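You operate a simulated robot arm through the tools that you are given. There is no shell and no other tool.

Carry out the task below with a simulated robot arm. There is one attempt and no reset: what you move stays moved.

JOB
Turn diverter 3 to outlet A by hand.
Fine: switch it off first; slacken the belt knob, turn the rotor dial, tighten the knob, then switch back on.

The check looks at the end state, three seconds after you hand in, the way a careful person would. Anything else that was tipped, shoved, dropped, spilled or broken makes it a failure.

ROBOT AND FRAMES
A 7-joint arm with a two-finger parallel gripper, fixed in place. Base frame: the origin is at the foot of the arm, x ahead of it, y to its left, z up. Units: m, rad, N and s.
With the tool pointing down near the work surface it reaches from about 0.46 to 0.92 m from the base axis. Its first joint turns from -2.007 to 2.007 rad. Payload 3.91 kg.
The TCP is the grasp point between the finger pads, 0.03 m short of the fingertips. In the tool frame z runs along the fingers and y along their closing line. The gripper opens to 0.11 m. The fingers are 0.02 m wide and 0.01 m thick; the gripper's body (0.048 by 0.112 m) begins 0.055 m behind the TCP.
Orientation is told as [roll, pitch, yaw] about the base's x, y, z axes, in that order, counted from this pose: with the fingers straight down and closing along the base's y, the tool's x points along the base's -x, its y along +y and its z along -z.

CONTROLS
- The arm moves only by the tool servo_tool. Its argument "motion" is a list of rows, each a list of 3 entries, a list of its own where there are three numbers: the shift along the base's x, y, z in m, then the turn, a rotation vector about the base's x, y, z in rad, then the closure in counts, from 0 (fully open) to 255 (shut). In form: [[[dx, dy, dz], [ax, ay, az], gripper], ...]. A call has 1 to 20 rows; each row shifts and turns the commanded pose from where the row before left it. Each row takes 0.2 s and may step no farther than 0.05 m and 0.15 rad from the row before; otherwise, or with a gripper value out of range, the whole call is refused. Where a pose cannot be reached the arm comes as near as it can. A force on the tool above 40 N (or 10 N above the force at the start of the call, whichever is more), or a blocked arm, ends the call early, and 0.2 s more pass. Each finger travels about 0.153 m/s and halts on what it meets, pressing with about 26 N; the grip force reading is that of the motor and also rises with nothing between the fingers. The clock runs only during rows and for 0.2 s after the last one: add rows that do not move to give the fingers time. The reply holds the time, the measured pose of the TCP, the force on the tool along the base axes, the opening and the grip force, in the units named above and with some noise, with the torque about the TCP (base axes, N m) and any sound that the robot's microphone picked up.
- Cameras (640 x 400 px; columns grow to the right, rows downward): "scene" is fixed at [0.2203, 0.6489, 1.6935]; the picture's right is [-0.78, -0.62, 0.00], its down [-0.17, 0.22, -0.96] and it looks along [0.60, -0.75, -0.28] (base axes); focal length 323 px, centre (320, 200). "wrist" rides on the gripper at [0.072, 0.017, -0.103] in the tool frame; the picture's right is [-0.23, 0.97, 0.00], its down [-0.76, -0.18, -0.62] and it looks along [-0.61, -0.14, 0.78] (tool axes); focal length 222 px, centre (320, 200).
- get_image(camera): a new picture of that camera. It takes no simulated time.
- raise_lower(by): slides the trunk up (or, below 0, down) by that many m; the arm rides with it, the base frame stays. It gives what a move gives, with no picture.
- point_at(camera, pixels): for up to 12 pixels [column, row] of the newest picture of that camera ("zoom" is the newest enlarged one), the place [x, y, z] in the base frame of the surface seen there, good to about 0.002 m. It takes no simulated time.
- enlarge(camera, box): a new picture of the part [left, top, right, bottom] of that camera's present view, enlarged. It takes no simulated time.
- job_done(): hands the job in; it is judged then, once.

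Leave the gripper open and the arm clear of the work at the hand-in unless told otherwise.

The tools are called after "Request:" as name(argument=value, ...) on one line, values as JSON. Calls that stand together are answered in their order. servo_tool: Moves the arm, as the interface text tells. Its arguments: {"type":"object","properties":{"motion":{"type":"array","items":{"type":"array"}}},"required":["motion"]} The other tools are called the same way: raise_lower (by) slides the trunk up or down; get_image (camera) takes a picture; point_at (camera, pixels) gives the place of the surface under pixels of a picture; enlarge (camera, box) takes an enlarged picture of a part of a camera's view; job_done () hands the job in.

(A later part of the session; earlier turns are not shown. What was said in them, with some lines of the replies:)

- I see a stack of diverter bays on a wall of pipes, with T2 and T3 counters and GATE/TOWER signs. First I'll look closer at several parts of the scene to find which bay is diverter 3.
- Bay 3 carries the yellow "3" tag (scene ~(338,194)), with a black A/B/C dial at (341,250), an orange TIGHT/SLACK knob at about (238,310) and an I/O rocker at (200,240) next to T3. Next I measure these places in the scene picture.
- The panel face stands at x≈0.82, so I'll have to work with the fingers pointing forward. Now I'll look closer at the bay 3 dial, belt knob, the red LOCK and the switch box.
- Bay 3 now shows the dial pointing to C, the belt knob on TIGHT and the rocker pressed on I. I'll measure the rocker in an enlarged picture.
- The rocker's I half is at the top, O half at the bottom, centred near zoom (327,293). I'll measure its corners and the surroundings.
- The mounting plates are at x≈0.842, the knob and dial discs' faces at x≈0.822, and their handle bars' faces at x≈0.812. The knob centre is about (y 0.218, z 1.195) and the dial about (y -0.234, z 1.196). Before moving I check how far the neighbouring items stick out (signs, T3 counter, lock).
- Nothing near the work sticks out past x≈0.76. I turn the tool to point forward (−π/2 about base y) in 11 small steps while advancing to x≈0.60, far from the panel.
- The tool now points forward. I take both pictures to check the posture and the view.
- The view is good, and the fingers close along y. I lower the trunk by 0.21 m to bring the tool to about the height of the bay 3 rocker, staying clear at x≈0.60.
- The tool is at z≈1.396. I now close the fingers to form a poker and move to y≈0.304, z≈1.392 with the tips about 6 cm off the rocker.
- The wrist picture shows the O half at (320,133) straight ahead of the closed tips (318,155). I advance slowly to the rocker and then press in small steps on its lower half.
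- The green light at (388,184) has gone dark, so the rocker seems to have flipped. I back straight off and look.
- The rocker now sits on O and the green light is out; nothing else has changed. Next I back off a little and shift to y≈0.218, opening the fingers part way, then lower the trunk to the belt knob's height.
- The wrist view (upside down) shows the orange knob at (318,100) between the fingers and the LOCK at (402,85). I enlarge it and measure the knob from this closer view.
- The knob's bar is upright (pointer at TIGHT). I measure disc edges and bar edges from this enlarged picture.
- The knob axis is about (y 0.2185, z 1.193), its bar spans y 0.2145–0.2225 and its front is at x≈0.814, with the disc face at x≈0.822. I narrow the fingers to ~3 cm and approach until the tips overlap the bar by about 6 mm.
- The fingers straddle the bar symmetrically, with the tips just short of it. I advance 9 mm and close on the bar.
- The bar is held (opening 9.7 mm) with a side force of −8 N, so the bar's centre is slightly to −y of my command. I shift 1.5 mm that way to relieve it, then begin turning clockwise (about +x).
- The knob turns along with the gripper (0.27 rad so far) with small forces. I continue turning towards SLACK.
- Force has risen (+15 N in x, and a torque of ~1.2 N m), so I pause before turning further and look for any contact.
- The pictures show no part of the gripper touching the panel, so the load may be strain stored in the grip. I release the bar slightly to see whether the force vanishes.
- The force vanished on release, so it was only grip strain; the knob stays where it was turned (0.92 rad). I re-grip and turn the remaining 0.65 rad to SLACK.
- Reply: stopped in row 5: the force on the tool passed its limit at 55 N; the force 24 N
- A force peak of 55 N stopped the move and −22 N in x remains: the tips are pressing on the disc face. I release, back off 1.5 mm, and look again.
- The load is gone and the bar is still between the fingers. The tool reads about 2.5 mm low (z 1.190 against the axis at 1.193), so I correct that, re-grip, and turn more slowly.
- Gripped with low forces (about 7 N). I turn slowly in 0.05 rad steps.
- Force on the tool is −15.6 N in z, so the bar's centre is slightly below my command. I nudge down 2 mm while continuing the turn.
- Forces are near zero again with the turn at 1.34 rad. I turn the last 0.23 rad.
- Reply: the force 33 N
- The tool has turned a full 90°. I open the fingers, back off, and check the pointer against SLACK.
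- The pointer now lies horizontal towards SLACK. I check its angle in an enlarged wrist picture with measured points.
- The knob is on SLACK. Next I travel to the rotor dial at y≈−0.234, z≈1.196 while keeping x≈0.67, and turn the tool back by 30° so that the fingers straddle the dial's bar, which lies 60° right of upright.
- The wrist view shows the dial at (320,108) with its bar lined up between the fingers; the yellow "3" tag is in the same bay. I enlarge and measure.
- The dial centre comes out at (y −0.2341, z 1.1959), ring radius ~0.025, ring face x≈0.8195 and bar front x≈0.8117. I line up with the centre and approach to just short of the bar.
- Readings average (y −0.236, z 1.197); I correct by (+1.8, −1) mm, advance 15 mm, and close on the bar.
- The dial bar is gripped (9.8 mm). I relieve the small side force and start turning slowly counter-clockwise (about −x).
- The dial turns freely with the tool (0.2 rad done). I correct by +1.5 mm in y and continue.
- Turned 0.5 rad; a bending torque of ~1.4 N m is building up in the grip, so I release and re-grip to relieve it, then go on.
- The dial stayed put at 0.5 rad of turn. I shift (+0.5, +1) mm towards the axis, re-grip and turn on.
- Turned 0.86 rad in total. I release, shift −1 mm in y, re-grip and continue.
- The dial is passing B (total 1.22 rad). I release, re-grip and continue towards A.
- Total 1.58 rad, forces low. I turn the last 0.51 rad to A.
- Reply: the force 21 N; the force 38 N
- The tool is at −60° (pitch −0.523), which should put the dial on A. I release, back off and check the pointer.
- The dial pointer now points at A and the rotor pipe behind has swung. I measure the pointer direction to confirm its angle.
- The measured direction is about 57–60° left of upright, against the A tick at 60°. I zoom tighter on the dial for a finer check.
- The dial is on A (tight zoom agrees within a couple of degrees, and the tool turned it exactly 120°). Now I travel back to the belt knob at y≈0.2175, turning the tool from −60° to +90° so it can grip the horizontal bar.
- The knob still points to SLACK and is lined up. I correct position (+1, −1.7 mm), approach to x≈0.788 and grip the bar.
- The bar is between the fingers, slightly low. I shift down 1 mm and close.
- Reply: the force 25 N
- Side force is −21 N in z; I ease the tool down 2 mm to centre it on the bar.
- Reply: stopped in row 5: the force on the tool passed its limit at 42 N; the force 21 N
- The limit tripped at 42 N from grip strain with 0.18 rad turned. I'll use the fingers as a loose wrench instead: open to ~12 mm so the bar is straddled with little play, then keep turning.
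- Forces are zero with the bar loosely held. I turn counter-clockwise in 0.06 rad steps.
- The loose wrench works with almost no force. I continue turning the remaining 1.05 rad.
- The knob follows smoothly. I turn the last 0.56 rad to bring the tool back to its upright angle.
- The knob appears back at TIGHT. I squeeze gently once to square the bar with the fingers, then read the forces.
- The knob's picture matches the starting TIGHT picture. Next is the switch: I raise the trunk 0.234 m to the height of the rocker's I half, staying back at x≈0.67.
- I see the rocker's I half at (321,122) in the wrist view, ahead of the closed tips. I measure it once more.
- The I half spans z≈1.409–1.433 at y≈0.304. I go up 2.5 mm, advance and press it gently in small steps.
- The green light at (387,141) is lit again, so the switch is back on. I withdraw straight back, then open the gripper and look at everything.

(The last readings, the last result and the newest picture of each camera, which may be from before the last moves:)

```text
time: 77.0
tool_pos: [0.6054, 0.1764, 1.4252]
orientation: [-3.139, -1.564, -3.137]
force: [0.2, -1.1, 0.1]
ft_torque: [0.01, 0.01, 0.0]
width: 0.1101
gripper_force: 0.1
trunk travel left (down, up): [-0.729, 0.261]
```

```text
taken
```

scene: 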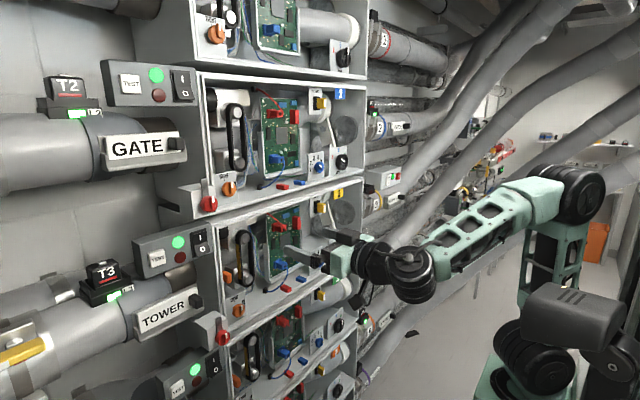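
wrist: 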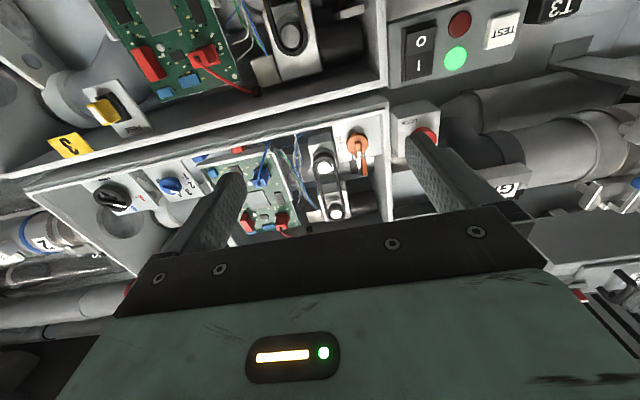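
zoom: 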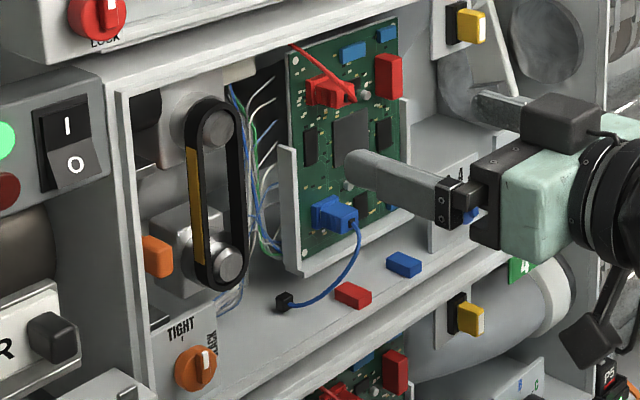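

The switch is on I with a green light, and the knob is on TIGHT, but the arm hides the dial. I raise the trunk 0.2 m to clear the view and check the dial after power-on.

Request:
raise_lower(by=0.2)

Request:
get_image(camera="scene")

Request:
enlarge(camera="scene", box=[329, 240, 353, 255])

Request:
enlarge(camera="scene", box=[180, 185, 372, 305])

Request:
enlarge(camera="scene", box=[200, 260, 392, 380])

```text
time: 79.2
tool_pos: [0.605, 0.1764, 1.6245]
orientation: [-3.137, -1.564, -3.141]
force: [0.3, 0.9, -0.5]
ft_torque: [-0.01, 0.02, 0.01]
width: 0.11
gripper_force: 0.1
trunk travel left (down, up): [-0.929, 0.061]
```

```text
taken
```

scene: 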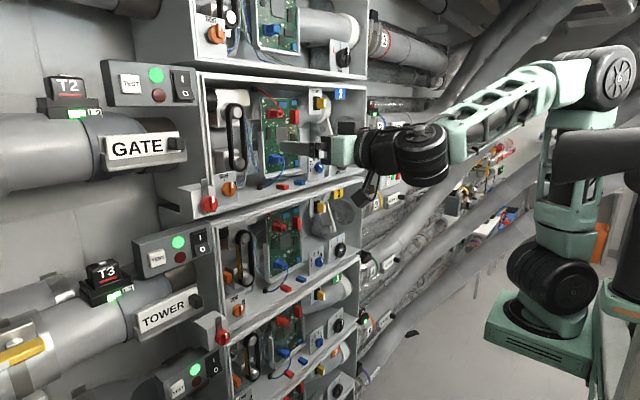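

```text
16.00 times, centred on (341, 248) of scene
```

zoom: 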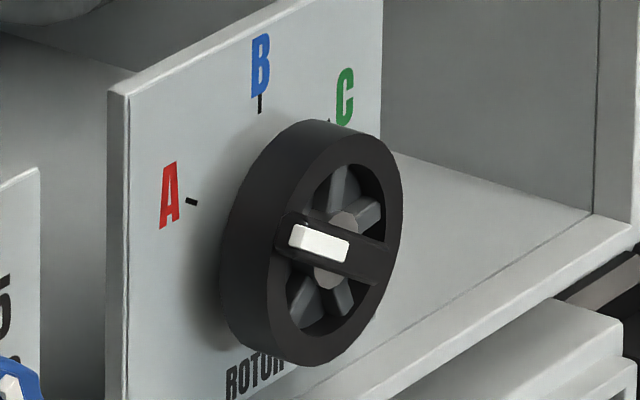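

```text
3.33 times, centred on (276, 245) of scene
```

zoom: 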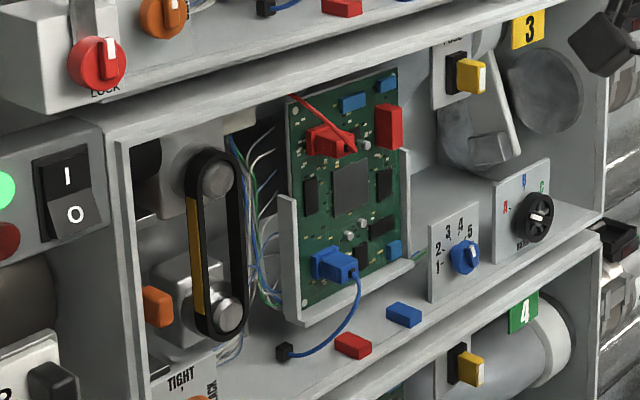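

```text
3.33 times, centred on (296, 320) of scene
```

zoom: 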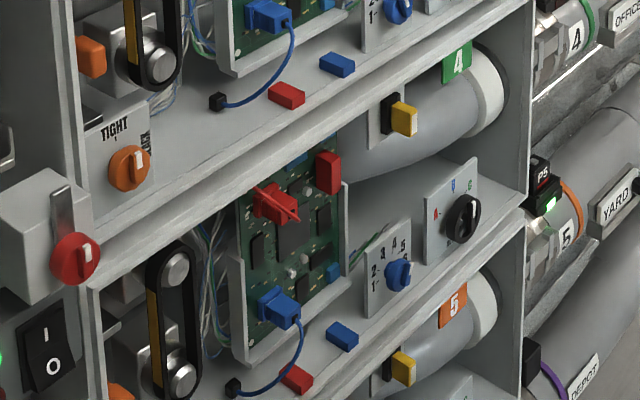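

Everything reads as wanted: the diverter 3 dial is on A and stayed there after power-on, the belt knob is on TIGHT, the rocker is on I with a green light, and nothing else has moved. The gripper is open and the arm is clear of the panel (tips at x≈0.635), so I hand in the job.

Request:
job_done()

```text
The job is handed in.
```

Diverter 3 is turned to outlet A and running again, and I've handed the job in. I haven't seen the judge's result.

- **Order followed:** I switched it off, slackened the belt knob, turned the dial from C to A, tightened the knob, and switched it back on.
- **Last look before hand-in:** the dial pointed at A and stayed there after power-on. The belt knob was on TIGHT, the rocker was on I, and the green light was lit.
- **Force stops:** while I was turning the belt knob, the arm stopped itself twice on force, at 55 N while slackening and 42 N while tightening. I released, backed off or loosened the grip each time, and finished the turn. I saw no damage to the knob.
- **Surroundings:** I saw nothing else moved or knocked in the final pictures. The gripper was open and the arm was well clear of the panel.
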